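You operate a simulated robot arm through the tools that you are given. There is no shell and no other tool.

You are at the controls of a simulated two-armed robot. One attempt, no reset.

## Task
Load the blue cartridge into the grease pump and prime it.
Fine: clamp it, open the yellow pump knob, pump till grease shows, shut the knob.
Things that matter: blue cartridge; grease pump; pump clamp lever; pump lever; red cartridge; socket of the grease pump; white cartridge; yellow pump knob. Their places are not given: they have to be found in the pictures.

It is judged by the outcome, as a careful person would: the job done as asked, and still so three seconds after it is handed in. It fails if anything else is knocked over, pushed out of place, dropped, spilled or broken.

## Robot
Two 7-joint arms with two-finger grippers on one trunk that stands fixed in place. Base frame: the origin is at the foot of the trunk, x ahead of it, y to its left, z up; the work surface is at about z = 0.89. Lengths are in m, angles in rad, forces in N, time in s.
The left shoulder is at [0.024, 0.174, 1.379], the right one opposite. With the tool pointing down near the work surface each hand reaches from about 0.1 to 0.8 m from the base axis, measured 20 degrees to its own side. Payload 2.94 kg a hand.
The tool frame of a hand sits at the grasp point between the pads (the TCP): z along the fingers, y along the line on which they close. The tips reach 0.03 m beyond it. Largest opening 0.138 m; the body of the gripper starts 0.109 m behind the TCP.
Orientation is that of the tool frame in the base frame, as a unit quaternion [w, x, y, z]. With the fingers straight down and closing along the base's y, the tool's x points along the base's -x, its y along +y and its z along -z.

## Interface
- The arms move only by the tool nudge_tool. It takes "left_moves", "right_moves" or both (then of equal length, played together; a hand with none holds still); each is a list of rows, each an object of numbers (a shift or turn left out is 0, a gripper value left out holds the last): "x", "y", "z": the shift along the tool's x, y, z in m; "rx", "ry", "rz": the turn, a rotation vector about the tool's x, y, z in rad; "jaw": the gripper command, from -1 (fully open) to 1 (shut), values between in proportion. In form: [{"x": .., "y": .., "z": .., "rx": .., "ry": .., "rz": .., "jaw": ..}, ...]. A call has 1 to 20 rows; each row shifts and turns the commanded pose from where the row before left it, along the tool's axes as they then stand. Rows are played at 5 a second. More than 0.05 m and 0.15 rad between two rows, or a gripper value outside its range, and nothing of the call is played. A pose out of reach is approached as far as the arm can. The call stops where the force on the tool passes 40 N (or 10 N more than at its start, if that is more) or the arm is blocked; 0.2 s more then pass. Each finger halts on what it meets, pressing with about 20 N; the grip force reading is that of the motor and also rises with nothing between the fingers. The clock runs only during rows and for 0.2 s after the last one: add rows that do not move to give the fingers time. The reply holds the time, the measured pose of the TCP, the force on the tool along the base axes, the opening and the grip force, in the units named above and with some noise, with the torque about the TCP (base axes, N m) and any sound that the robot's microphone picked up.
- Cameras (640 x 400 px; columns grow to the right, rows downward): "scene" is now at [0.0543, -0.0375, 1.8433]; the picture's right is [-0.35, -0.94, -0.00], its down [-0.72, 0.27, -0.64] and it looks along [0.59, -0.22, -0.77] (base axes); focal length 332 px, centre (320, 200). "left" rides on the left gripper at [0.071, -0.019, -0.146] in its tool frame; the picture's right is [0.26, 0.97, 0.00], its down [-0.85, 0.23, -0.48] and it looks along [-0.46, 0.12, 0.88] (tool axes); focal length 280 px, centre (320, 200). "right" rides on the right gripper at [0.071, 0.019, -0.146] in its tool frame; the picture's right is [-0.26, 0.96, 0.00], its down [-0.85, -0.23, -0.48] and it looks along [-0.46, -0.12, 0.88] (tool axes); focal length 280 px, centre (320, 200).
- capture(camera): a new picture of that camera. It takes no simulated time.
- slide_trunk(by): slides the trunk up (or, below 0, down) by that many m; the arms and the scene camera ride with it, the base frame stays. It gives what a move gives, with no picture.
- turn_head(pan, tilt): turns the head with the scene camera to pan (to the left, within 2.094 rad either way) and tilt (down, from -0.506 to 1.204), counted from straight ahead of the robot. It gives what a move gives.
- pixel_to_xyz(camera, pixels): for up to 12 pixels [column, row] of the newest picture of that camera ("zoom" is the newest enlarged one), the place [x, y, z] in the base frame of the surface seen there, good to about 0.002 m, but the place of the scene camera against the robot may be out by one fixed shift of up to 0.018 m in any direction. It takes no simulated time.
- inspect(camera, box): a new picture of the part [left, top, right, bottom] of that camera's present view, enlarged. It takes no simulated time.
- hand_in(): hands the job in; it is judged then, once.

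Unless the task says otherwise, let go and move clear before handing in.

The tools are called after "Call:" as name(argument=value, ...) on one line, values as JSON. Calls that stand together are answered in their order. nudge_tool: Moves the arms, as the interface text tells. Its arguments: {"type":"object","properties":{"left_moves":{"type":"array"},"right_moves":{"type":"array"}},"required":[]} The other tools are called the same way: slide_trunk (by) slides the trunk up or down; turn_head (pan, tilt) turns the head that bears the scene camera; capture (camera) takes a picture; pixel_to_xyz (camera, pixels) gives the place of the surface under pixels of a picture; inspect (camera, box) takes an enlarged picture of a part of a camera's view; hand_in () hands the job in.

At the start:

```text
time: 0.0
left_position: [0.5829, -0.0884, 1.4094]
left_tool_rot: [0.0, -0.001, 1.0, 0.0]
left_wrist_force: [0.5, 0.2, 0.6]
left_torque: [-0.01, 0.0, -0.02]
left_grip_width: 0.138
left_grasp_force: 0.0
right_position: [0.4396, -0.5845, 1.3459]
right_tool_rot: [-0.001, 0.0, 1.0, 0.0]
right_wrist_force: [-0.9, 0.5, 0.4]
right_torque: [0.0, 0.0, -0.03]
right_grip_width: 0.1381
right_grasp_force: 0.0
trunk travel left (down, up): [-0.55, 0.184]
head pan, tilt: [-0.361, 0.883]
```

scene: 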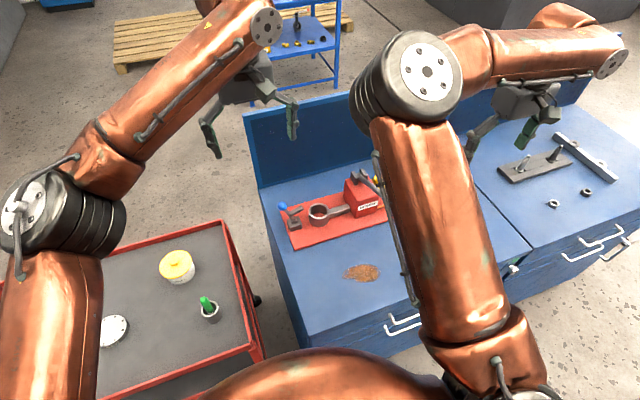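
right: 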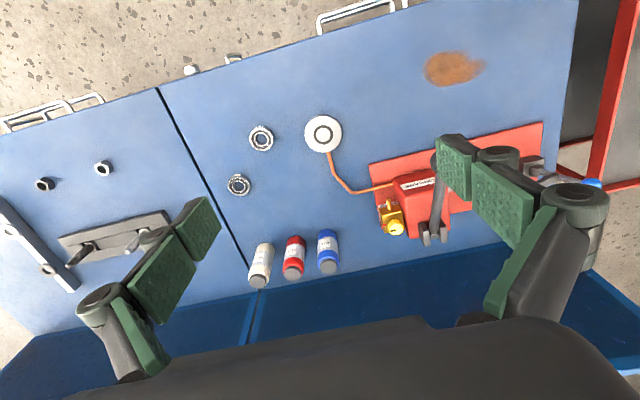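
left: 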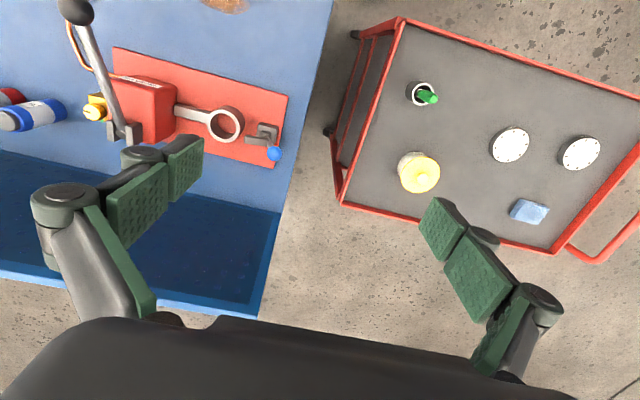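

The wrist views show the pump on a red plate (right view ~[430,200]), with the blue cartridge at right [328,250], the red at [293,258] and the white at [260,265]. I'll zoom in on these before moving anything.

Call:
inspect(camera="right", box=[220, 90, 460, 300])

Call:
inspect(camera="left", box=[0, 0, 320, 200])

Call:
inspect(camera="scene", box=[250, 140, 410, 290])

Call:
pixel_to_xyz(camera="right", pixels=[[328, 238], [328, 265], [293, 245], [293, 272], [262, 252], [258, 280], [395, 228], [412, 210], [322, 134], [440, 240], [400, 150], [290, 220]])

Call:
pixel_to_xyz(camera="left", pixels=[[76, 10], [95, 60], [115, 120], [225, 125], [242, 125], [275, 153], [265, 135], [95, 112], [140, 85], [30, 115], [200, 115], [270, 100]])

```text
1.90 times, centred on (340, 195) of right
```

zoom: 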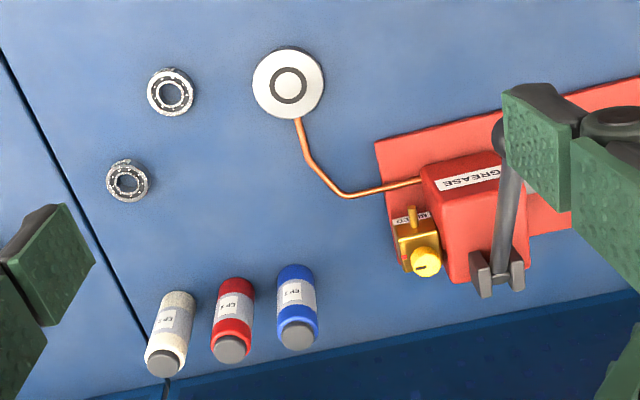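

```text
2.00 times, centred on (160, 100) of left
```

zoom: 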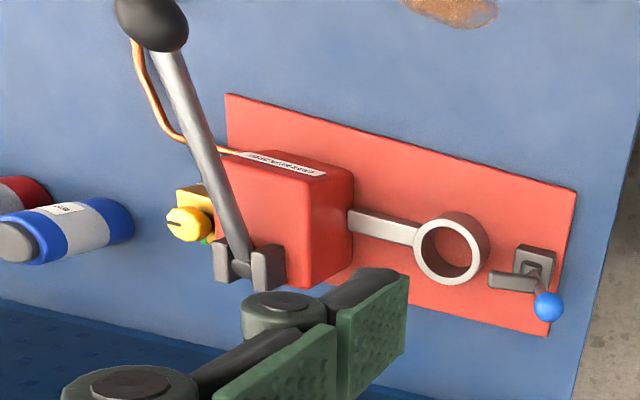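

```text
2.67 times, centred on (330, 215) of scene
```

zoom: 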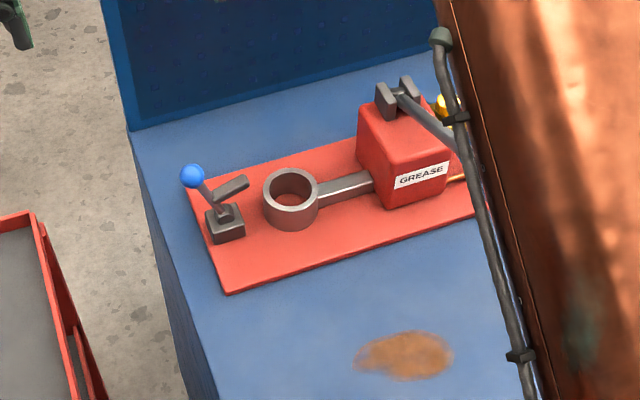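

```text
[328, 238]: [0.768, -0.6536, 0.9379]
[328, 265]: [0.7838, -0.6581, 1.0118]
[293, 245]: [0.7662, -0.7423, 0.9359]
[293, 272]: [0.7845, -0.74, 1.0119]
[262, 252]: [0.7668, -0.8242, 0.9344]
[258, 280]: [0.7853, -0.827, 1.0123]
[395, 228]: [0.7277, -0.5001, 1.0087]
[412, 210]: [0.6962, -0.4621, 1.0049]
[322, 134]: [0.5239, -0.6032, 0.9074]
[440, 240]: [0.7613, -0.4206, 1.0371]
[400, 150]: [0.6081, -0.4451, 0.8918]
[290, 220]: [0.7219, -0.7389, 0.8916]
```

```text
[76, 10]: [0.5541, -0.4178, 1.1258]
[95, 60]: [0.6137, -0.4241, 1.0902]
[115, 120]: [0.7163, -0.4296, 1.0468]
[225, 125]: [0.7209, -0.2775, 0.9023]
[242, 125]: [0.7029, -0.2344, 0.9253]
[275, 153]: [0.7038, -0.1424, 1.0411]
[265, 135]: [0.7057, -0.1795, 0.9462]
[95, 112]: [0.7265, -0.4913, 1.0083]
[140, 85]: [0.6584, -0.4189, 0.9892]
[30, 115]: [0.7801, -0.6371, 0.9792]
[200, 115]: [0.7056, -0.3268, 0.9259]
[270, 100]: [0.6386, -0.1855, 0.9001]
```

The cartridges stand upright with caps at z≈1.012, blue at about (0.785, -0.657). The socket ring is near (0.71, -0.265), the clamp lever near (0.70, -0.18), the pump lever knob near (0.55, -0.418, 1.126) and the yellow knob near (0.728, -0.50, 1.009). I'll bring both hands nearer, still well above everything, for closer views.

Call:
nudge_tool(left_moves=[{"x": 0.0105, "y": -0.0187, "z": 0.0315}, {"x": 0.0105, "y": -0.0187, "z": 0.0315}, {"x": 0.0105, "y": -0.0187, "z": 0.0315}, {"x": 0.0105, "y": -0.0187, "z": 0.0315}, {"x": 0.0105, "y": -0.0187, "z": 0.0315}, {"x": 0.0105, "y": -0.0187, "z": 0.0315}, {}], right_moves=[{"x": -0.023, "y": 0.0075, "z": 0.021}, {"x": -0.023, "y": 0.0075, "z": 0.021}, {"x": -0.023, "y": 0.0075, "z": 0.021}, {"x": -0.023, "y": 0.0075, "z": 0.021}, {"x": -0.023, "y": 0.0075, "z": 0.021}, {"x": -0.023, "y": 0.0075, "z": 0.021}, {}])

Call:
capture(camera="left")

Call:
capture(camera="right")

Call:
capture(camera="scene")

```text
time: 1.8
left_position: [0.5493, -0.1721, 1.23]
left_tool_rot: [-0.001, -0.037, 0.999, -0.008]
left_wrist_force: [0.3, 0.1, -0.5]
left_torque: [-0.04, 0.0, 0.01]
left_grip_width: 0.1378
left_grasp_force: 0.1
right_position: [0.5684, -0.5496, 1.2185]
right_tool_rot: [0.0, 0.013, 1.0, 0.003]
right_wrist_force: [-0.3, -0.1, 0.3]
right_torque: [0.0, 0.01, 0.04]
right_grip_width: 0.1378
right_grasp_force: 0.0
trunk travel left (down, up): [-0.55, 0.184]
head pan, tilt: [-0.361, 0.883]
stopped in row 7 (left hand): the arm was blocked; the commanded pose is now the measured one
```

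```text
taken
```

left: 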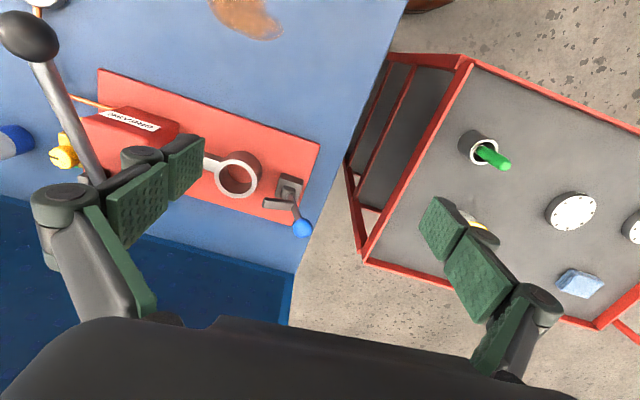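

```text
taken
```

right: 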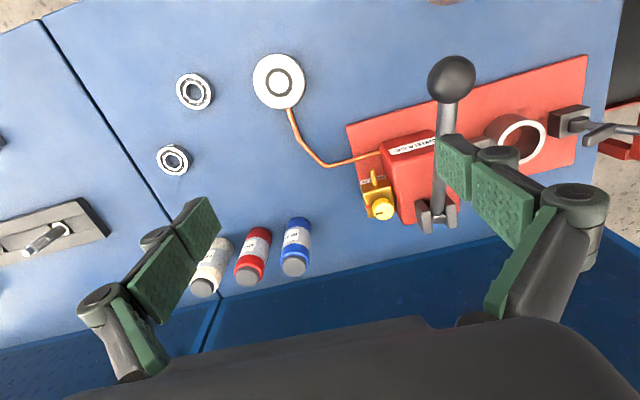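

```text
taken
```

scene: 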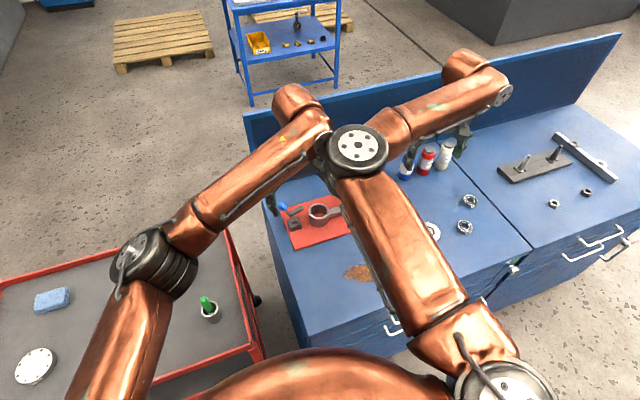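

The left arm stopped against the right arm's elbow, seen at scene [340,150]. I'll inspect the pump from here, then pull the left hand back to the left.

Call:
inspect(camera="right", box=[340, 130, 460, 235])

Call:
inspect(camera="left", box=[190, 130, 330, 245])

Call:
inspect(camera="right", box=[480, 60, 640, 180])

Call:
nudge_tool(left_moves=[{"y": 0.03, "z": -0.02}, {"y": 0.035, "z": -0.02}, {"y": 0.035, "z": -0.02}, {"y": 0.035, "z": -0.02}, {"y": 0.035, "z": 0.0}, {"y": 0.035}, {"y": 0.035}, {}])

Call:
capture(camera="scene")

```text
3.81 times, centred on (400, 182) of right
```

zoom: 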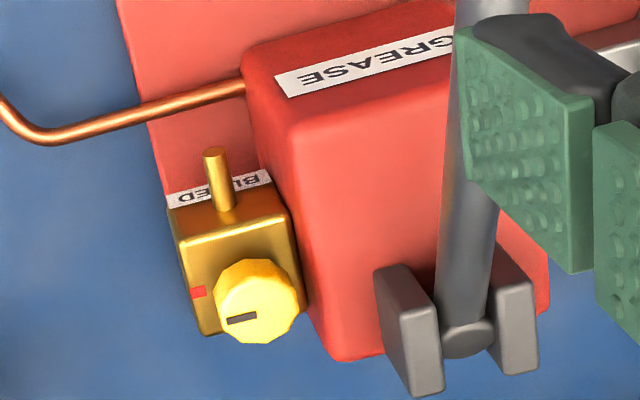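

```text
3.48 times, centred on (260, 188) of left
```

zoom: 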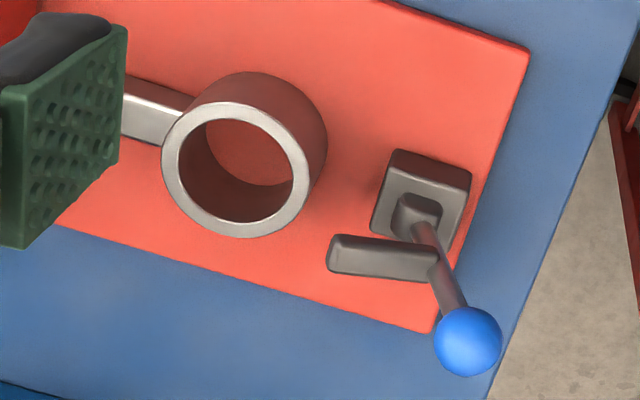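

```text
3.33 times, centred on (560, 120) of right
```

zoom: 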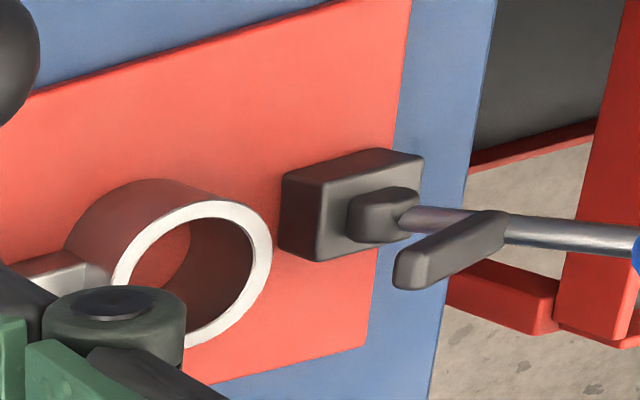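

```text
time: 3.6
left_position: [0.5335, 0.0688, 1.3093]
left_tool_rot: [-0.001, -0.035, 0.999, -0.007]
left_wrist_force: [-0.1, 0.9, -0.2]
left_torque: [0.07, 0.0, 0.01]
left_grip_width: 0.1382
left_grasp_force: 0.1
right_position: [0.5688, -0.5504, 1.2184]
right_tool_rot: [0.0, 0.014, 1.0, 0.002]
right_wrist_force: [0.0, 1.0, -0.4]
right_torque: [0.03, 0.04, 0.0]
right_grip_width: 0.138
right_grasp_force: 0.1
trunk travel left (down, up): [-0.55, 0.184]
head pan, tilt: [-0.361, 0.883]
```

```text
taken
```

scene: 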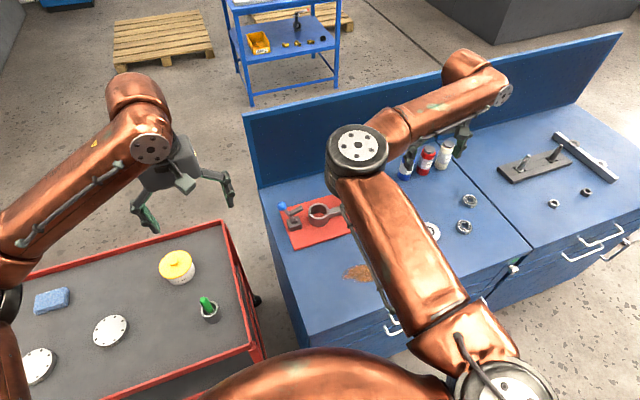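

In the zoom the yellow knob sits on top of the brass block with its slot toward a red mark, beside a "BLEED" post. The clamp has a blue-ball handle carrying a flat arm. I'll measure points on the clamp in this zoom (the right hand hasn't moved).

Call:
pixel_to_xyz(camera="zoom", pixels=[[410, 265], [450, 240], [490, 215], [540, 230], [600, 240], [380, 200], [330, 170], [400, 155], [290, 240], [240, 215], [130, 265], [210, 330]])

Call:
inspect(camera="scene", box=[260, 180, 360, 260])

```text
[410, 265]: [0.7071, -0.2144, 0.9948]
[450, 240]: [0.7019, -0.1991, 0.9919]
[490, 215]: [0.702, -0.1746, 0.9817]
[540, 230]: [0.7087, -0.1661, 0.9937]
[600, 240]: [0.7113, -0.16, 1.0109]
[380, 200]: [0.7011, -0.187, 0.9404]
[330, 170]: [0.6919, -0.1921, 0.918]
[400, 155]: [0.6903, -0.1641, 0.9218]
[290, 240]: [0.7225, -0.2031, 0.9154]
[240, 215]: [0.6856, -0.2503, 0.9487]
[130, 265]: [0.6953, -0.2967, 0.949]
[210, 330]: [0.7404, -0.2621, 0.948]
```

```text
5.00 times, centred on (310, 220) of scene
```

zoom: 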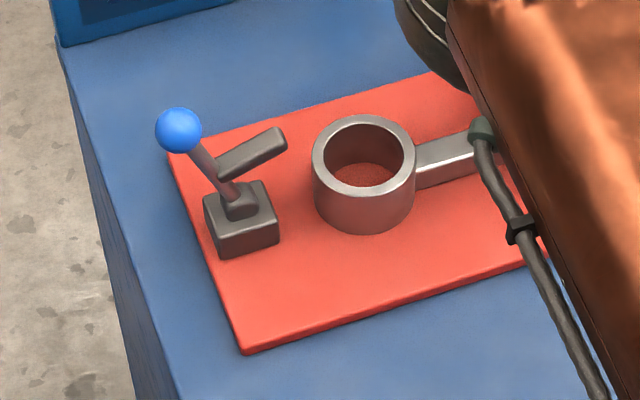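

The clamp handle pivots near (0.70, -0.185, 0.94), and its arm points at the socket. I estimate the socket centre at (0.710, -0.269) with its rim at z≈0.949. I'll check where the right arm's elbow and forearm are before lowering the trunk to gain reach.

Call:
pixel_to_xyz(camera="scene", pixels=[[358, 147], [330, 160], [395, 125], [450, 90], [505, 93], [410, 240], [490, 370], [420, 160], [463, 63]])

Call:
pixel_to_xyz(camera="right", pixels=[[295, 265], [298, 225], [288, 268], [304, 268], [249, 276], [204, 286], [381, 208], [375, 178], [452, 75]])

```text
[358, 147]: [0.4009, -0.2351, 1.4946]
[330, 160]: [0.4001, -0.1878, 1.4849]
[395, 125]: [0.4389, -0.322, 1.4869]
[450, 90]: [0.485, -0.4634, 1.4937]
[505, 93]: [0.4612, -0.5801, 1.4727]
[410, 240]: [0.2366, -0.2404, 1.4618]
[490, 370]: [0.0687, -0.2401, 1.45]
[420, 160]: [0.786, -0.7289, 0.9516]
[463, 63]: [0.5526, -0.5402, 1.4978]
```

```text
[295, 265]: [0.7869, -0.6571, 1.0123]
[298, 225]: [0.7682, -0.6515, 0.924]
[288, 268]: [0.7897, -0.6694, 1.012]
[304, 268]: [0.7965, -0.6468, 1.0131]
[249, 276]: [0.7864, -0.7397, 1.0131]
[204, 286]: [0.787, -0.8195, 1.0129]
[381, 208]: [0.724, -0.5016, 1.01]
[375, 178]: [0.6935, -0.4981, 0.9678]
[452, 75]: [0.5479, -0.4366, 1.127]
```

The right arm lies in a horizontal plane at z≈1.45 with its elbow bent to the left. I'll do the work with the right hand alone and park the left hand further left, first checking the back panel behind the cartridges.

Call:
pixel_to_xyz(camera="right", pixels=[[280, 300], [330, 270], [240, 305], [330, 300], [400, 255], [320, 255], [350, 290], [270, 230], [300, 300]])

Call:
nudge_tool(left_moves=[{"y": 0.035, "x": 0.015}, {"y": 0.035, "x": 0.015}, {"y": 0.035, "x": 0.015}, {"y": 0.035, "x": 0.015}, {"y": 0.035, "x": 0.015}, {"y": 0.035, "x": 0.015}, {"y": 0.035, "x": 0.015}, {"y": 0.035, "x": 0.015}, {"y": 0.035, "x": 0.015}, {}], right_moves=[{"y": -0.01, "x": 0.01}, {"y": -0.01, "x": 0.01}, {"y": -0.01, "x": 0.01}, {"y": -0.01, "x": 0.01}, {"y": -0.01, "x": 0.01}, {"y": -0.01, "x": 0.01}, {"y": -0.01, "x": 0.01}, {"y": -0.01, "x": 0.01}, {}, {}])

Call:
capture(camera="scene")

```text
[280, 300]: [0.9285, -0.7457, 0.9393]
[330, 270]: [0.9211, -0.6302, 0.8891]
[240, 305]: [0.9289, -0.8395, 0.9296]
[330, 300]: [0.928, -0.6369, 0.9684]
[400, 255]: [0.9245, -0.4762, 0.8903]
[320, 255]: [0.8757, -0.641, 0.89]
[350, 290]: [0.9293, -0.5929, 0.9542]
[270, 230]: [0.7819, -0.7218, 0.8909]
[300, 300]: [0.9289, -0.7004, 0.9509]
```

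```text
time: 5.8
left_position: [0.3747, 0.3724, 1.3016]
left_tool_rot: [-0.001, -0.036, 0.999, -0.008]
left_wrist_force: [0.3, 0.6, -0.1]
left_torque: [0.03, 0.06, -0.03]
left_grip_width: 0.1377
left_grasp_force: 0.1
right_position: [0.488, -0.6302, 1.2176]
right_tool_rot: [-0.002, 0.014, 1.0, 0.003]
right_wrist_force: [0.1, -0.4, 0.0]
right_torque: [0.06, 0.03, 0.03]
right_grip_width: 0.1378
right_grasp_force: 0.1
trunk travel left (down, up): [-0.55, 0.184]
head pan, tilt: [-0.361, 0.883]
```

```text
taken
```

scene: 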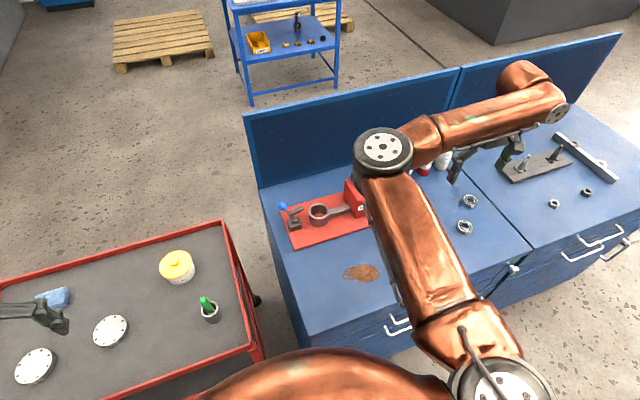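

The back panel is at x≈0.93, so there is plenty of room behind the cartridges, and the left hand is parked clear. Now I'll lower the trunk 0.12 m.

Call:
slide_trunk(by=-0.12)

Call:
capture(camera="scene")

Call:
capture(camera="right")

```text
time: 7.3
left_position: [0.3736, 0.3726, 1.1836]
left_tool_rot: [0.001, -0.036, 0.999, -0.007]
left_wrist_force: [0.4, -0.2, 0.0]
left_torque: [0.01, 0.01, 0.0]
left_grip_width: 0.138
left_grasp_force: 0.0
right_position: [0.4865, -0.6276, 1.0994]
right_tool_rot: [0.001, 0.013, 1.0, 0.003]
right_wrist_force: [-0.2, 0.1, 0.7]
right_torque: [0.01, 0.02, 0.01]
right_grip_width: 0.1379
right_grasp_force: 0.0
trunk travel left (down, up): [-0.43, 0.304]
head pan, tilt: [-0.361, 0.883]
```

```text
taken
```

scene: 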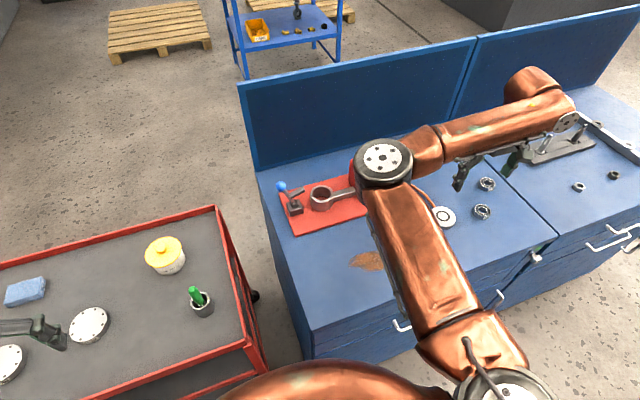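

```text
taken
```

right: 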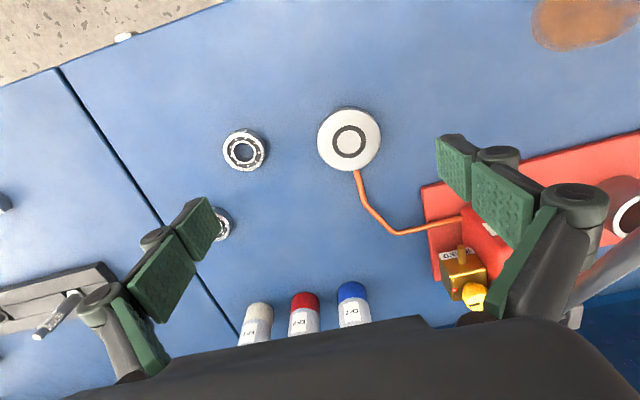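

The trunk is down and the view is clear. I'll yaw the right tool about 25° outward and pitch the fingers up to 45°, staying high, then look again.

Call:
nudge_tool(right_moves=[{"rz": 0.145}, {"rz": 0.145}, {"rz": 0.146}, {"ry": -0.131}, {"ry": -0.131}, {"ry": -0.131}, {"ry": -0.131}, {"ry": -0.131}, {"ry": -0.13}, {}])

Call:
capture(camera="scene")

Call:
capture(camera="right")

```text
time: 9.5
left_position: [0.3743, 0.3728, 1.1839]
left_tool_rot: [-0.001, -0.036, 0.999, -0.008]
left_wrist_force: [-0.8, 0.7, -0.6]
left_torque: [0.0, -0.03, 0.02]
left_grip_width: 0.1382
left_grasp_force: 0.0
right_position: [0.4868, -0.627, 1.0999]
right_tool_rot: [0.372, 0.213, 0.899, -0.086]
right_wrist_force: [0.4, 0.1, 0.1]
right_torque: [0.0, -0.01, 0.01]
right_grip_width: 0.1382
right_grasp_force: 0.1
trunk travel left (down, up): [-0.43, 0.304]
head pan, tilt: [-0.361, 0.883]
```

```text
taken
```

scene: 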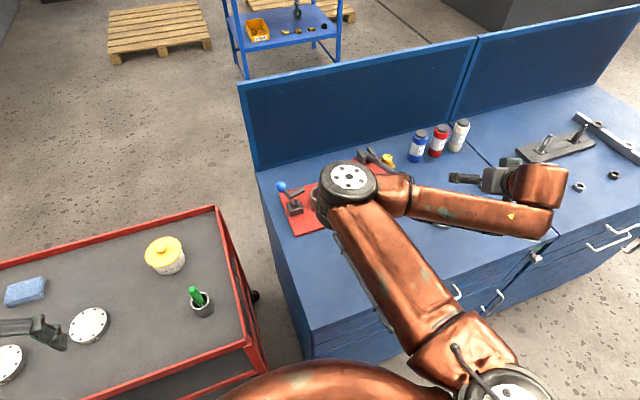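

```text
taken
```

right: 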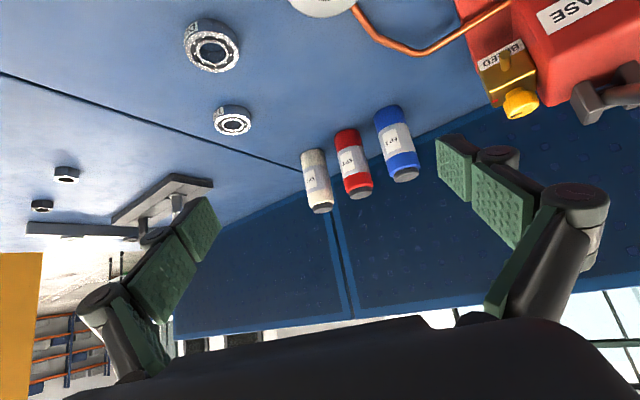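

The tool frame now points along (0.63, -0.31, -0.71), 45° down with the closing line level, and the blue cartridge shows at [397,145]. I'll measure it again from this view.

Call:
inspect(camera="right", box=[290, 80, 450, 220])

Call:
pixel_to_xyz(camera="zoom", pixels=[[456, 385], [430, 388], [480, 380], [405, 260], [480, 245], [440, 250], [425, 330], [455, 325], [490, 320], [390, 170], [450, 160], [330, 290]])

```text
2.86 times, centred on (370, 150) of right
```

zoom: 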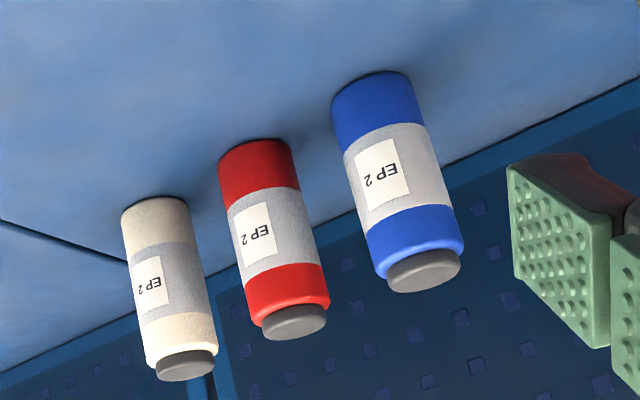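

```text
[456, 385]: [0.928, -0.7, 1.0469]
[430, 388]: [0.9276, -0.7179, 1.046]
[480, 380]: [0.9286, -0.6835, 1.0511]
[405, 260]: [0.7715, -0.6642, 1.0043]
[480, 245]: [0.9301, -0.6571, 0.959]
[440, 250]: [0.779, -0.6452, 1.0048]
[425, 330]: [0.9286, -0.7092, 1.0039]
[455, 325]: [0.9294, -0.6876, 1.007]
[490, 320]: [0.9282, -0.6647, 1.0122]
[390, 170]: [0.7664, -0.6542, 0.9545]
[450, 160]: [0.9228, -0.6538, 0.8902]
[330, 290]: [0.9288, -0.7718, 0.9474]
```

I'll sample points across the blue body and its cap to fix the axis.

Call:
pixel_to_xyz(camera="zoom", pixels=[[350, 190], [375, 185], [400, 180], [425, 172], [440, 170], [425, 285], [395, 285], [455, 265], [425, 268], [410, 240], [375, 90], [365, 130]])

```text
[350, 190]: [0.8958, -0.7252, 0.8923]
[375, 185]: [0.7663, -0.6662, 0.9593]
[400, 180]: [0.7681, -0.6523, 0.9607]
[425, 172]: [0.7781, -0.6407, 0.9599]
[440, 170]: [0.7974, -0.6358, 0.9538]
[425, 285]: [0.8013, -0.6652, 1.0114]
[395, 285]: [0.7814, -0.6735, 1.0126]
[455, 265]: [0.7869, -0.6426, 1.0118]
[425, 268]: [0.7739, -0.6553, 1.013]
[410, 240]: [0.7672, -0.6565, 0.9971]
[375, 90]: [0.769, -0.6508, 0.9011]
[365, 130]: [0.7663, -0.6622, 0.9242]
```

The blue axis comes out at about (0.788, -0.658) with radius ≈0.023. I'll move to a pregrasp point 0.13 m back along the tool axis and narrow the jaws to about 0.06.

Call:
nudge_tool(right_moves=[{"x": -0.01647, "y": 0.01524, "z": 0.02216, "jaw": 0.1}, {"x": -0.01647, "y": 0.01524, "z": 0.02216}, {"x": -0.01647, "y": 0.01524, "z": 0.02216}, {"x": -0.01647, "y": 0.01524, "z": 0.02216}, {"x": -0.01647, "y": 0.01524, "z": 0.02216}, {"x": -0.01647, "y": 0.01524, "z": 0.02216}, {"x": -0.01647, "y": 0.01524, "z": 0.02216}, {}, {}])

Call:
capture(camera="scene")

Call:
capture(camera="right")

```text
time: 11.5
left_position: [0.3746, 0.3726, 1.1828]
left_tool_rot: [0.0, -0.035, 0.999, -0.008]
left_wrist_force: [-0.5, -0.5, 0.3]
left_torque: [-0.01, 0.02, 0.01]
left_grip_width: 0.138
left_grasp_force: 0.0
right_position: [0.7049, -0.6177, 1.0716]
right_tool_rot: [0.372, 0.213, 0.899, -0.086]
right_wrist_force: [0.1, -0.1, 0.5]
right_torque: [-0.02, -0.01, -0.01]
right_grip_width: 0.0623
right_grasp_force: 0.0
trunk travel left (down, up): [-0.43, 0.304]
head pan, tilt: [-0.361, 0.883]
```

```text
taken
```

scene: 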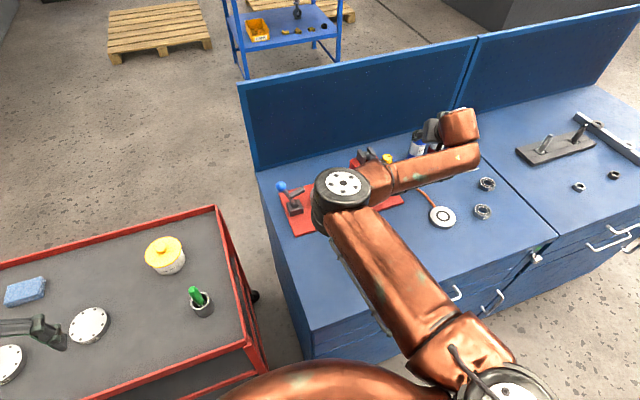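

```text
taken
```

right: 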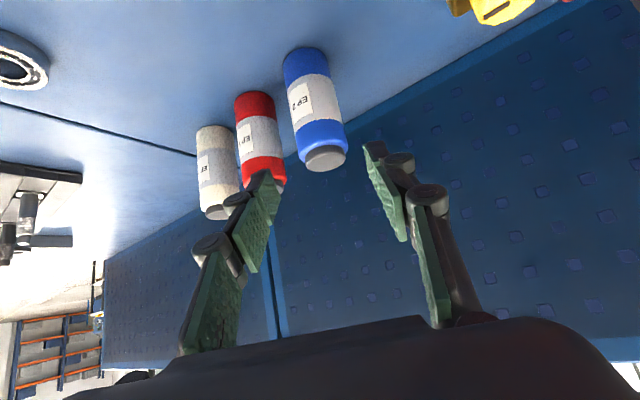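

The cartridge lies between the fingers with the red one beside the left finger. I'll check forearm height around the pump lever before advancing.

Call:
pixel_to_xyz(camera="scene", pixels=[[343, 182], [385, 180], [410, 172], [430, 170], [450, 160], [470, 150], [400, 190], [430, 183], [400, 165]])

Call:
inspect(camera="scene", box=[330, 100, 490, 210])

```text
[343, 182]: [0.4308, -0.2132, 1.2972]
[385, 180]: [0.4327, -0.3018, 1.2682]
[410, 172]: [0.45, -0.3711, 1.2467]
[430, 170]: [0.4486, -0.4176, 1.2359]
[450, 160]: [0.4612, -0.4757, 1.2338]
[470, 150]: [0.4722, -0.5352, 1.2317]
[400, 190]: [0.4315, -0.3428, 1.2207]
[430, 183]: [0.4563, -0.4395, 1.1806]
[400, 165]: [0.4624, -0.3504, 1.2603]
```

```text
3.64 times, centred on (410, 155) of scene
```

zoom: 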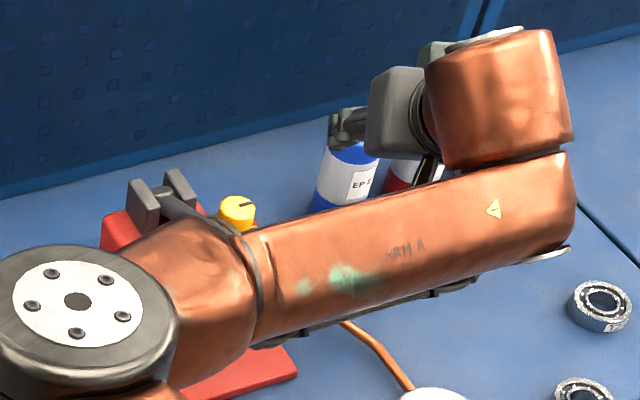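

The forearm passes at about (0.45, -0.42, 1.19), just short of the pump-lever knob (0.55, -0.43, 1.13). Reaching straight ahead would risk touching it, so I'll measure the wrist geometry to choose a safer approach.

Call:
pixel_to_xyz(camera="scene", pixels=[[460, 128], [450, 120], [470, 125], [440, 130], [430, 130], [425, 135], [480, 158], [465, 170], [420, 120], [462, 112]])

Call:
turn_head(pan=-0.6, tilt=0.75)

Call:
capture(camera="scene")

```text
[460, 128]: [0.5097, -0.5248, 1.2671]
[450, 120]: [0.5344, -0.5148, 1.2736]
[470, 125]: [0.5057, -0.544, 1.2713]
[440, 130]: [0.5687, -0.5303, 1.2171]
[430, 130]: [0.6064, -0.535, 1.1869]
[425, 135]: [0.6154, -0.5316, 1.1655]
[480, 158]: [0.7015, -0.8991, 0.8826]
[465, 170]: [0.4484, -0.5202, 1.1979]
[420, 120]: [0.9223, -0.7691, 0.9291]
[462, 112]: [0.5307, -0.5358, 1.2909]
```

```text
time: 12.3
left_position: [0.373, 0.3722, 1.1822]
left_tool_rot: [-0.001, -0.036, 0.999, -0.007]
left_wrist_force: [0.1, -0.1, 0.3]
left_torque: [0.0, 0.02, 0.0]
left_grip_width: 0.1381
left_grasp_force: 0.1
right_position: [0.7042, -0.6157, 1.0718]
right_tool_rot: [0.373, 0.213, 0.899, -0.085]
right_wrist_force: [-0.5, -0.1, 0.3]
right_torque: [0.0, 0.01, 0.0]
right_grip_width: 0.0623
right_grasp_force: 0.0
trunk travel left (down, up): [-0.43, 0.304]
head pan, tilt: [-0.6, 0.75]
```

```text
taken
```

scene: 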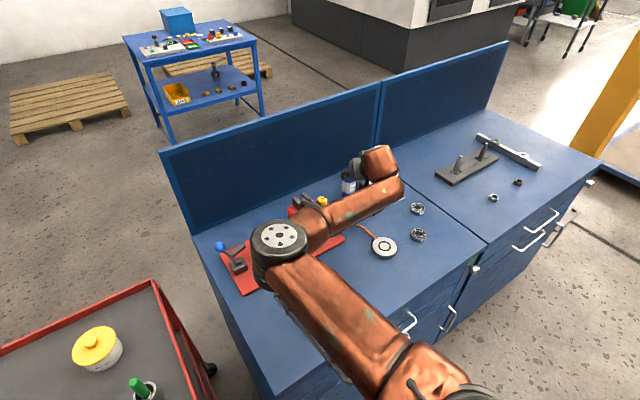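

Turning the hand to point straight along +x, about 35° down, moves the wrist to -y and keeps the forearm on the near side of the lever. I'll rotate that way and shift to a new pregrasp point at (0.69, -0.658, 1.05).

Call:
nudge_tool(right_moves=[{"rx": -0.1025, "rz": -0.1028}, {"rx": -0.1025, "rz": -0.1028}, {"rx": -0.1025, "rz": -0.1028}, {"ry": -0.0875}, {"ry": -0.0875}, {"x": 0.013, "y": -0.021}, {"x": 0.013, "y": -0.021}, {}])

Call:
capture(camera="scene")

Call:
capture(camera="right")

```text
time: 14.1
left_position: [0.3746, 0.3736, 1.1823]
left_tool_rot: [0.0, -0.036, 0.999, -0.007]
left_wrist_force: [-0.3, 0.6, 0.2]
left_torque: [-0.04, 0.02, -0.03]
left_grip_width: 0.1381
left_grasp_force: 0.1
right_position: [0.6896, -0.6584, 1.0499]
right_tool_rot: [0.462, 0.013, 0.887, -0.005]
right_wrist_force: [0.5, 0.1, 0.1]
right_torque: [-0.01, -0.02, -0.03]
right_grip_width: 0.0622
right_grasp_force: 0.1
trunk travel left (down, up): [-0.43, 0.304]
head pan, tilt: [-0.6, 0.75]
```

```text
taken
```

scene: 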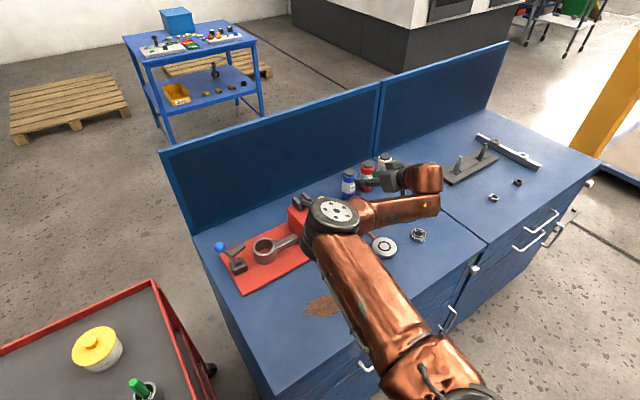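

```text
taken
```

right: 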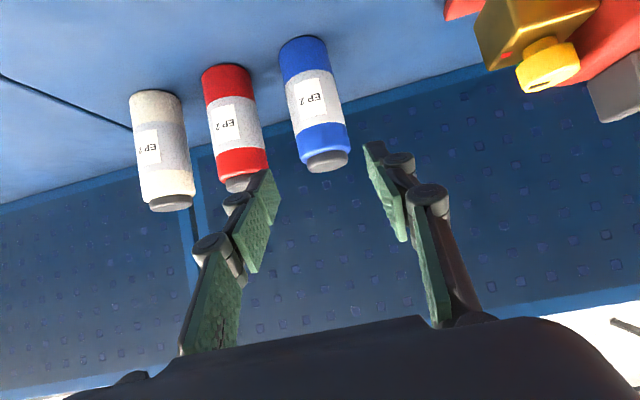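

The hand now points along +x. I'll check the elbow and forearm heights again against the lever.

Call:
pixel_to_xyz(camera="scene", pixels=[[334, 213], [315, 240], [360, 215], [385, 208], [410, 205], [375, 225], [400, 218], [430, 200], [360, 200], [303, 200], [350, 232]])

Call:
inspect(camera="scene", box=[280, 140, 460, 265])

```text
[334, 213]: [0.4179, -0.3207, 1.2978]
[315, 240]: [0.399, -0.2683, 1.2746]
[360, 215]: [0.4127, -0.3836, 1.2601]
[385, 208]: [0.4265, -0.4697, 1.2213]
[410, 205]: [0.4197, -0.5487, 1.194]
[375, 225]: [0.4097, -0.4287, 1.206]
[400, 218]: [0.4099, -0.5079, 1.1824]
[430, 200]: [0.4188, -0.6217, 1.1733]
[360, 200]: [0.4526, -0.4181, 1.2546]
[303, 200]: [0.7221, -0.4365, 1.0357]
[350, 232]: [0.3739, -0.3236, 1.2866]
```

```text
3.20 times, centred on (370, 202) of scene
```

zoom: 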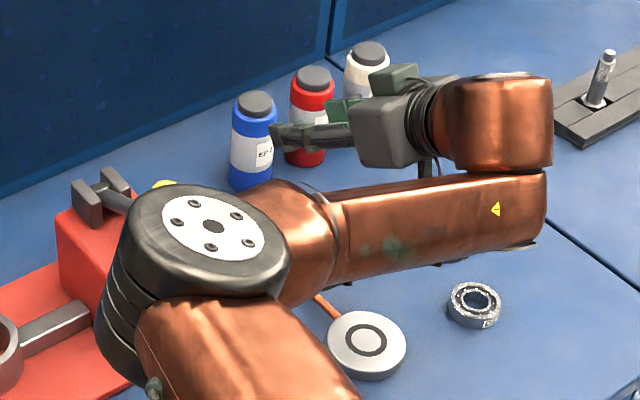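

The forearm clears the lever knob by about 6 cm horizontally, and the blue cap at [326,160] is centred between the fingertips. I'll advance half-way and check again.

Call:
nudge_tool(right_moves=[{"z": 0.015}, {"z": 0.015}, {"z": 0.015}, {"z": 0.015, "y": 0.002}, {}])

Call:
capture(camera="right")

Call:
inspect(camera="scene", box=[280, 140, 460, 265])

Call:
pixel_to_xyz(camera="zoom", pixels=[[213, 225], [300, 240], [350, 230], [400, 215], [300, 200], [350, 205], [450, 200]])

```text
time: 15.3
left_position: [0.3729, 0.3721, 1.183]
left_tool_rot: [-0.001, -0.036, 0.999, -0.009]
left_wrist_force: [0.5, 0.7, 0.2]
left_torque: [0.01, -0.01, 0.0]
left_grip_width: 0.1382
left_grasp_force: 0.2
right_position: [0.738, -0.6575, 1.0156]
right_tool_rot: [0.462, 0.013, 0.887, -0.005]
right_wrist_force: [-0.8, 0.1, 0.6]
right_torque: [0.01, -0.02, 0.02]
right_grip_width: 0.0619
right_grasp_force: 0.0
trunk travel left (down, up): [-0.43, 0.304]
head pan, tilt: [-0.6, 0.75]
```

```text
taken
```

right: 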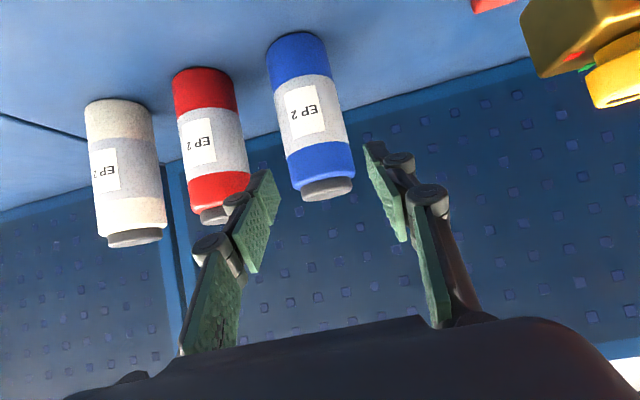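

```text
3.20 times, centred on (370, 202) of scene
```

zoom: 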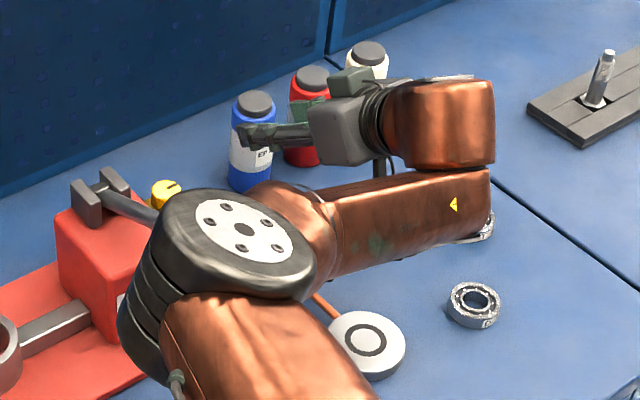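

```text
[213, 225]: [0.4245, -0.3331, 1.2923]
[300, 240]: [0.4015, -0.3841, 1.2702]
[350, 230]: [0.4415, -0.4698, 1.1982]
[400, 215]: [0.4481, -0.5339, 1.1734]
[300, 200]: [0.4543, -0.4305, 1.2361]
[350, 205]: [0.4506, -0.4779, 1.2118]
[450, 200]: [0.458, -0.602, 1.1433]
```

The geometry agrees with the camera, and the forearm top is at (0.45, -0.43, 1.236), still short of and above the lever knob. I'll advance the last 0.06 m.

Call:
nudge_tool(right_moves=[{"z": 0.0152}, {"z": 0.0152}, {"z": 0.0152}, {"z": 0.0152}, {}])

Call:
capture(camera="right")

Call:
inspect(camera="scene", box=[280, 140, 460, 265])

Call:
pixel_to_xyz(camera="zoom", pixels=[[213, 225], [300, 240], [350, 230], [400, 215], [300, 200], [350, 205], [450, 200]])

```text
time: 16.5
left_position: [0.3743, 0.3722, 1.1825]
left_tool_rot: [0.001, -0.036, 0.999, -0.007]
left_wrist_force: [0.5, -0.4, 0.0]
left_torque: [0.0, -0.01, -0.01]
left_grip_width: 0.138
left_grasp_force: 0.1
right_position: [0.7874, -0.6592, 0.98]
right_tool_rot: [0.462, 0.012, 0.887, -0.004]
right_wrist_force: [-0.1, 0.3, -0.5]
right_torque: [-0.02, -0.01, 0.01]
right_grip_width: 0.0621
right_grasp_force: 0.1
trunk travel left (down, up): [-0.43, 0.304]
head pan, tilt: [-0.6, 0.75]
```

```text
taken
```

right: 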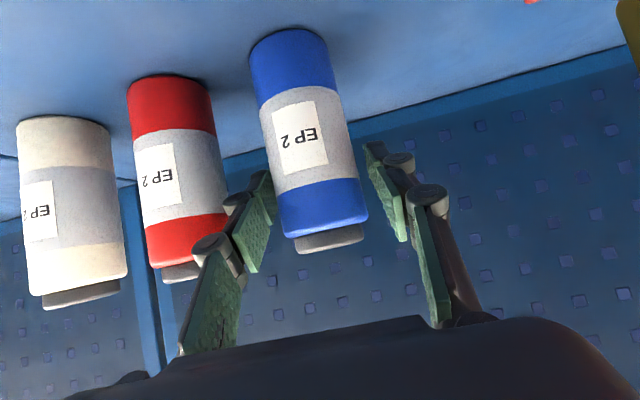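

```text
3.20 times, centred on (370, 202) of scene
```

zoom: 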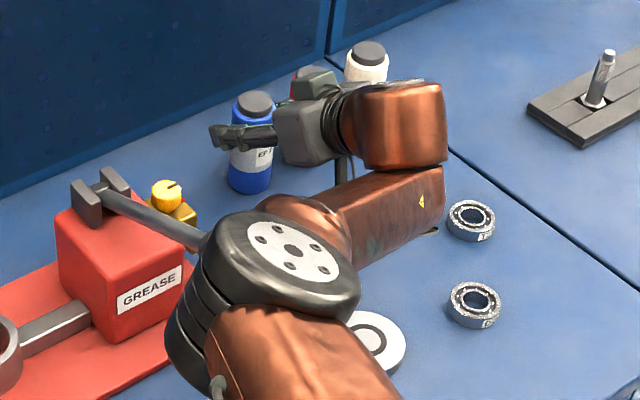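

```text
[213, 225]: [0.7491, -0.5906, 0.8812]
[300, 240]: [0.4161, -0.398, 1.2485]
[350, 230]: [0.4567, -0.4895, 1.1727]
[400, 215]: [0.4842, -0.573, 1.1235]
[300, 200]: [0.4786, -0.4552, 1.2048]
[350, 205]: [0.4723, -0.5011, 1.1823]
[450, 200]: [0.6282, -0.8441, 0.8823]
```

The blue body now sits between the pads at the TCP pixel (320,191), with the red cartridge clear. I'll close the jaws on it.

Call:
nudge_tool(right_moves=[{"jaw": 0.4}, {"jaw": 1.0}, {}, {}, {}])

Call:
capture(camera="right")

```text
time: 17.7
left_position: [0.3743, 0.3728, 1.1835]
left_tool_rot: [-0.001, -0.035, 0.999, -0.008]
left_wrist_force: [0.4, -0.2, 0.0]
left_torque: [0.02, -0.01, 0.02]
left_grip_width: 0.1381
left_grasp_force: 0.0
right_position: [0.7892, -0.6593, 0.9792]
right_tool_rot: [0.461, 0.013, 0.887, -0.004]
right_wrist_force: [0.6, -0.3, -0.4]
right_torque: [-0.05, 0.0, 0.01]
right_grip_width: 0.048
right_grasp_force: 20.7
trunk travel left (down, up): [-0.43, 0.304]
head pan, tilt: [-0.6, 0.75]
```

```text
taken
```

right: 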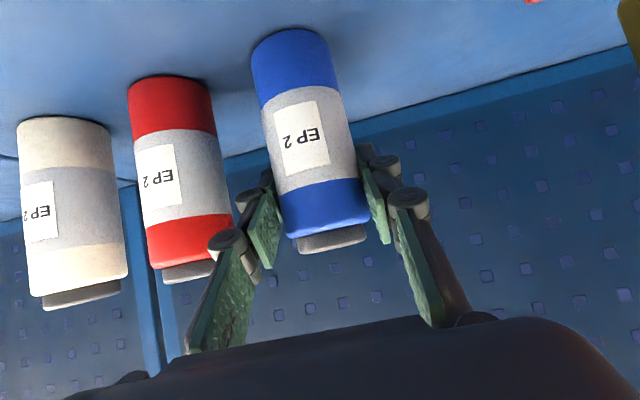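

The cartridge is held at width 0.048 with 20.7 N. I'll lift it straight up by raising the trunk 0.25 m.

Call:
slide_trunk(by=0.25)

Call:
capture(camera="right")

Call:
capture(camera="scene")

```text
time: 20.2
left_position: [0.3743, 0.3723, 1.433]
left_tool_rot: [0.0, -0.037, 0.999, -0.008]
left_wrist_force: [0.1, 0.4, 0.7]
left_torque: [0.01, -0.01, 0.02]
left_grip_width: 0.138
left_grasp_force: 0.1
right_position: [0.7886, -0.6592, 1.2291]
right_tool_rot: [0.462, 0.012, 0.887, -0.004]
right_wrist_force: [-0.1, 0.1, -1.5]
right_torque: [0.01, 0.03, 0.06]
right_grip_width: 0.0481
right_grasp_force: 20.2
trunk travel left (down, up): [-0.68, 0.054]
head pan, tilt: [-0.6, 0.75]
```

```text
taken
```

right: 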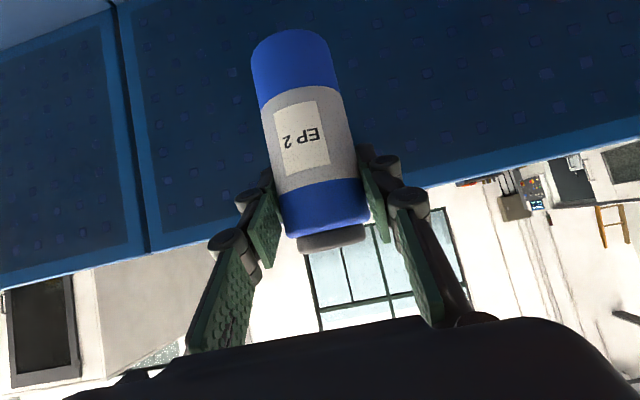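

```text
taken
```

scene: 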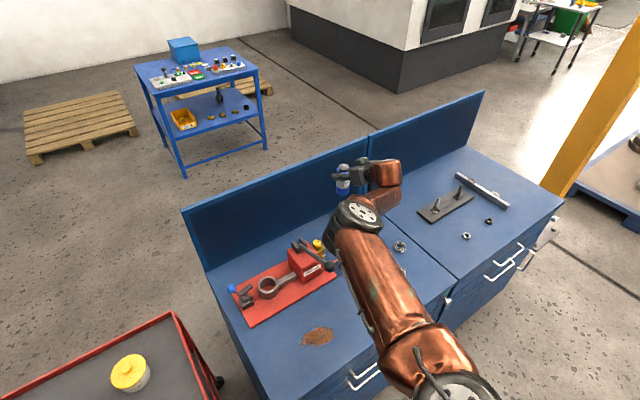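

The cartridge is lifted cleanly and its weight reads about 1.5 N. I'll carry it high (bottom at z≈1.14) across the pump to a point above the socket.

Call:
nudge_tool(right_moves=[{"x": 0.0047, "y": 0.03245, "z": -0.00655}, {"x": 0.0047, "y": 0.03245, "z": -0.00655}, {"x": 0.0047, "y": 0.03245, "z": -0.00655}, {"x": 0.0047, "y": 0.03245, "z": -0.00655}, {"x": 0.0047, "y": 0.03245, "z": -0.00655}, {"x": 0.0047, "y": 0.03245, "z": -0.00655}, {"x": 0.0047, "y": 0.03245, "z": -0.00655}, {"x": 0.0047, "y": 0.03245, "z": -0.00655}, {"x": 0.0047, "y": 0.03245, "z": -0.00655}, {"x": 0.0047, "y": 0.03245, "z": -0.00655}, {"x": 0.0047, "y": 0.03245, "z": -0.00655}, {}])

Call:
capture(camera="scene")

Call:
capture(camera="right")

```text
time: 22.8
left_position: [0.3749, 0.3713, 1.4327]
left_tool_rot: [-0.001, -0.036, 0.999, -0.008]
left_wrist_force: [0.0, -1.1, -0.2]
left_torque: [0.01, 0.0, -0.02]
left_grip_width: 0.1378
left_grasp_force: 0.0
right_position: [0.722, -0.3103, 1.2509]
right_tool_rot: [0.454, 0.012, 0.891, -0.003]
right_wrist_force: [-0.5, -0.7, -2.9]
right_torque: [0.0, -0.01, 0.03]
right_grip_width: 0.0479
right_grasp_force: 19.8
right hand out of reach, approached as far as the arm can: row 10, 11
trunk travel left (down, up): [-0.68, 0.054]
head pan, tilt: [-0.6, 0.75]
```

```text
taken
```

scene: 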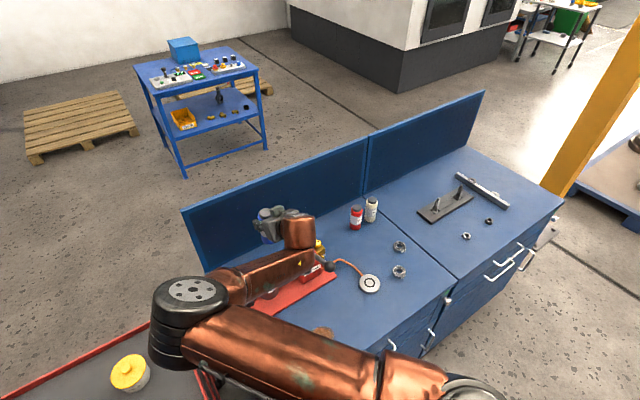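

```text
taken
```

right: 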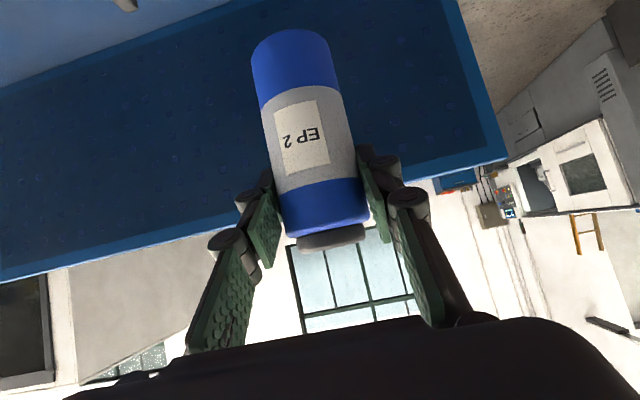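

The arm reached a joint limit near the end and stopped at (0.722, -0.310, 1.251). The cartridge is still held. Fingers straddling along y would also be tight against the clamp arm, so I'd rather set the cartridge on clear bench in front of the pump and regrip it from above. I'll measure the free bench area first.

Call:
inspect(camera="scene", box=[190, 210, 450, 400])

Call:
pixel_to_xyz(camera="scene", pixels=[[322, 328], [300, 305], [335, 285], [280, 305], [370, 284], [390, 340], [345, 310], [330, 266], [430, 330], [270, 215], [190, 290], [240, 285]])

```text
2.11 times, centred on (320, 305) of scene
```

zoom: 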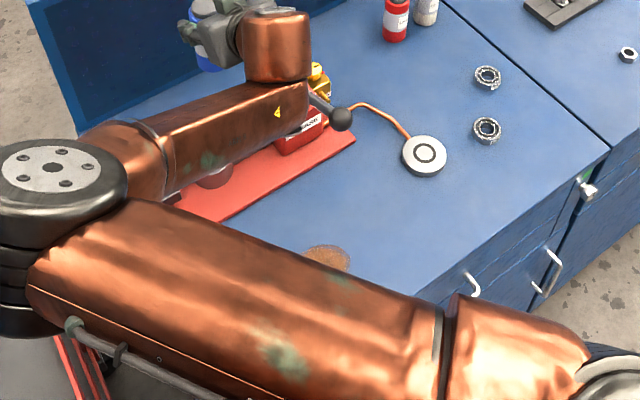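

```text
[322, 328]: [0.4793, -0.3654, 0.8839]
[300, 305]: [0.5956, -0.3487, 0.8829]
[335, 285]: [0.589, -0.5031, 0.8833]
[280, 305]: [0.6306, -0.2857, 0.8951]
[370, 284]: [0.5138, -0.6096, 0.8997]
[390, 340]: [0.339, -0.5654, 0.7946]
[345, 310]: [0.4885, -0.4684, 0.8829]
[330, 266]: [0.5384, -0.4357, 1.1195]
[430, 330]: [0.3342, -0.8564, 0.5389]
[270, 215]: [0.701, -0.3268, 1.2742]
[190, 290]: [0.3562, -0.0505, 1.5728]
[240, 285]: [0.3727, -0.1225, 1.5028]
```

The free bench in front of the pump plate is clear around (0.56, -0.30). I'll pull back over it and yaw the hand about 30° outward, which suits the arm better.

Call:
nudge_tool(right_moves=[{"x": 0.014, "y": 0.0012, "z": -0.0269}, {"x": 0.014, "y": 0.0012, "z": -0.0269}, {"x": 0.014, "y": 0.0012, "z": -0.0269}, {"x": 0.014, "y": 0.0012, "z": -0.0269}, {"x": 0.014, "y": 0.0012, "z": -0.0269}, {"rx": 0.1072, "rz": 0.0751}, {"rx": 0.1072, "rz": 0.0751}, {"rx": 0.1072, "rz": 0.0751}, {"rx": 0.1072, "rz": 0.0751}, {}])

Call:
capture(camera="scene")

Call:
capture(camera="right")

```text
time: 25.0
left_position: [0.3733, 0.3741, 1.4321]
left_tool_rot: [-0.001, -0.035, 0.999, -0.008]
left_wrist_force: [-0.6, 0.2, -0.5]
left_torque: [0.02, -0.03, 0.02]
left_grip_width: 0.138
left_grasp_force: 0.1
right_position: [0.6243, -0.4085, 1.3287]
right_tool_rot: [0.443, 0.242, 0.854, -0.122]
right_wrist_force: [-1.6, -0.5, -2.5]
right_torque: [0.02, -0.01, 0.02]
right_grip_width: 0.0481
right_grasp_force: 20.4
right hand out of reach, approached as far as the arm can: row 1, 2, 3, 4, 5, 6, 7, 8, 9
trunk travel left (down, up): [-0.68, 0.054]
head pan, tilt: [-0.6, 0.75]
```

```text
taken
```

scene: 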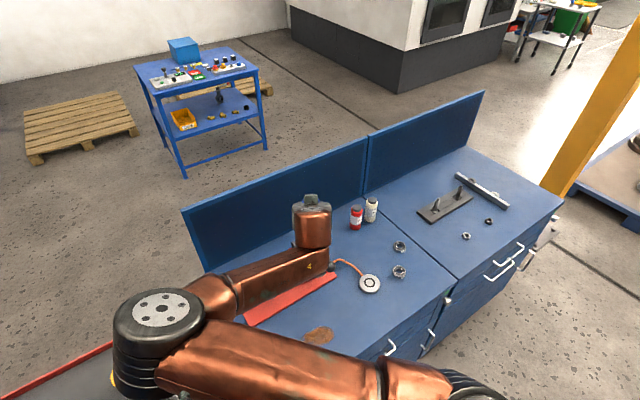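

```text
taken
```

right: 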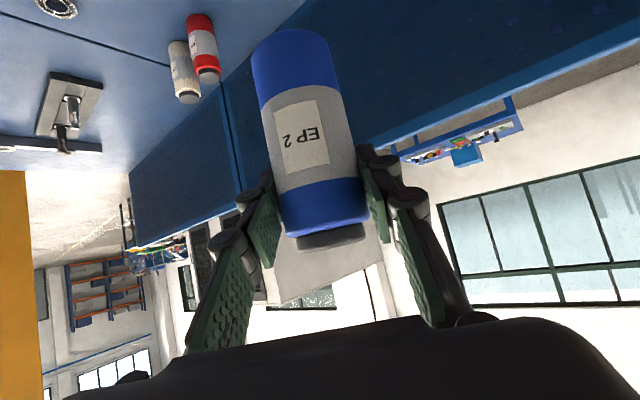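

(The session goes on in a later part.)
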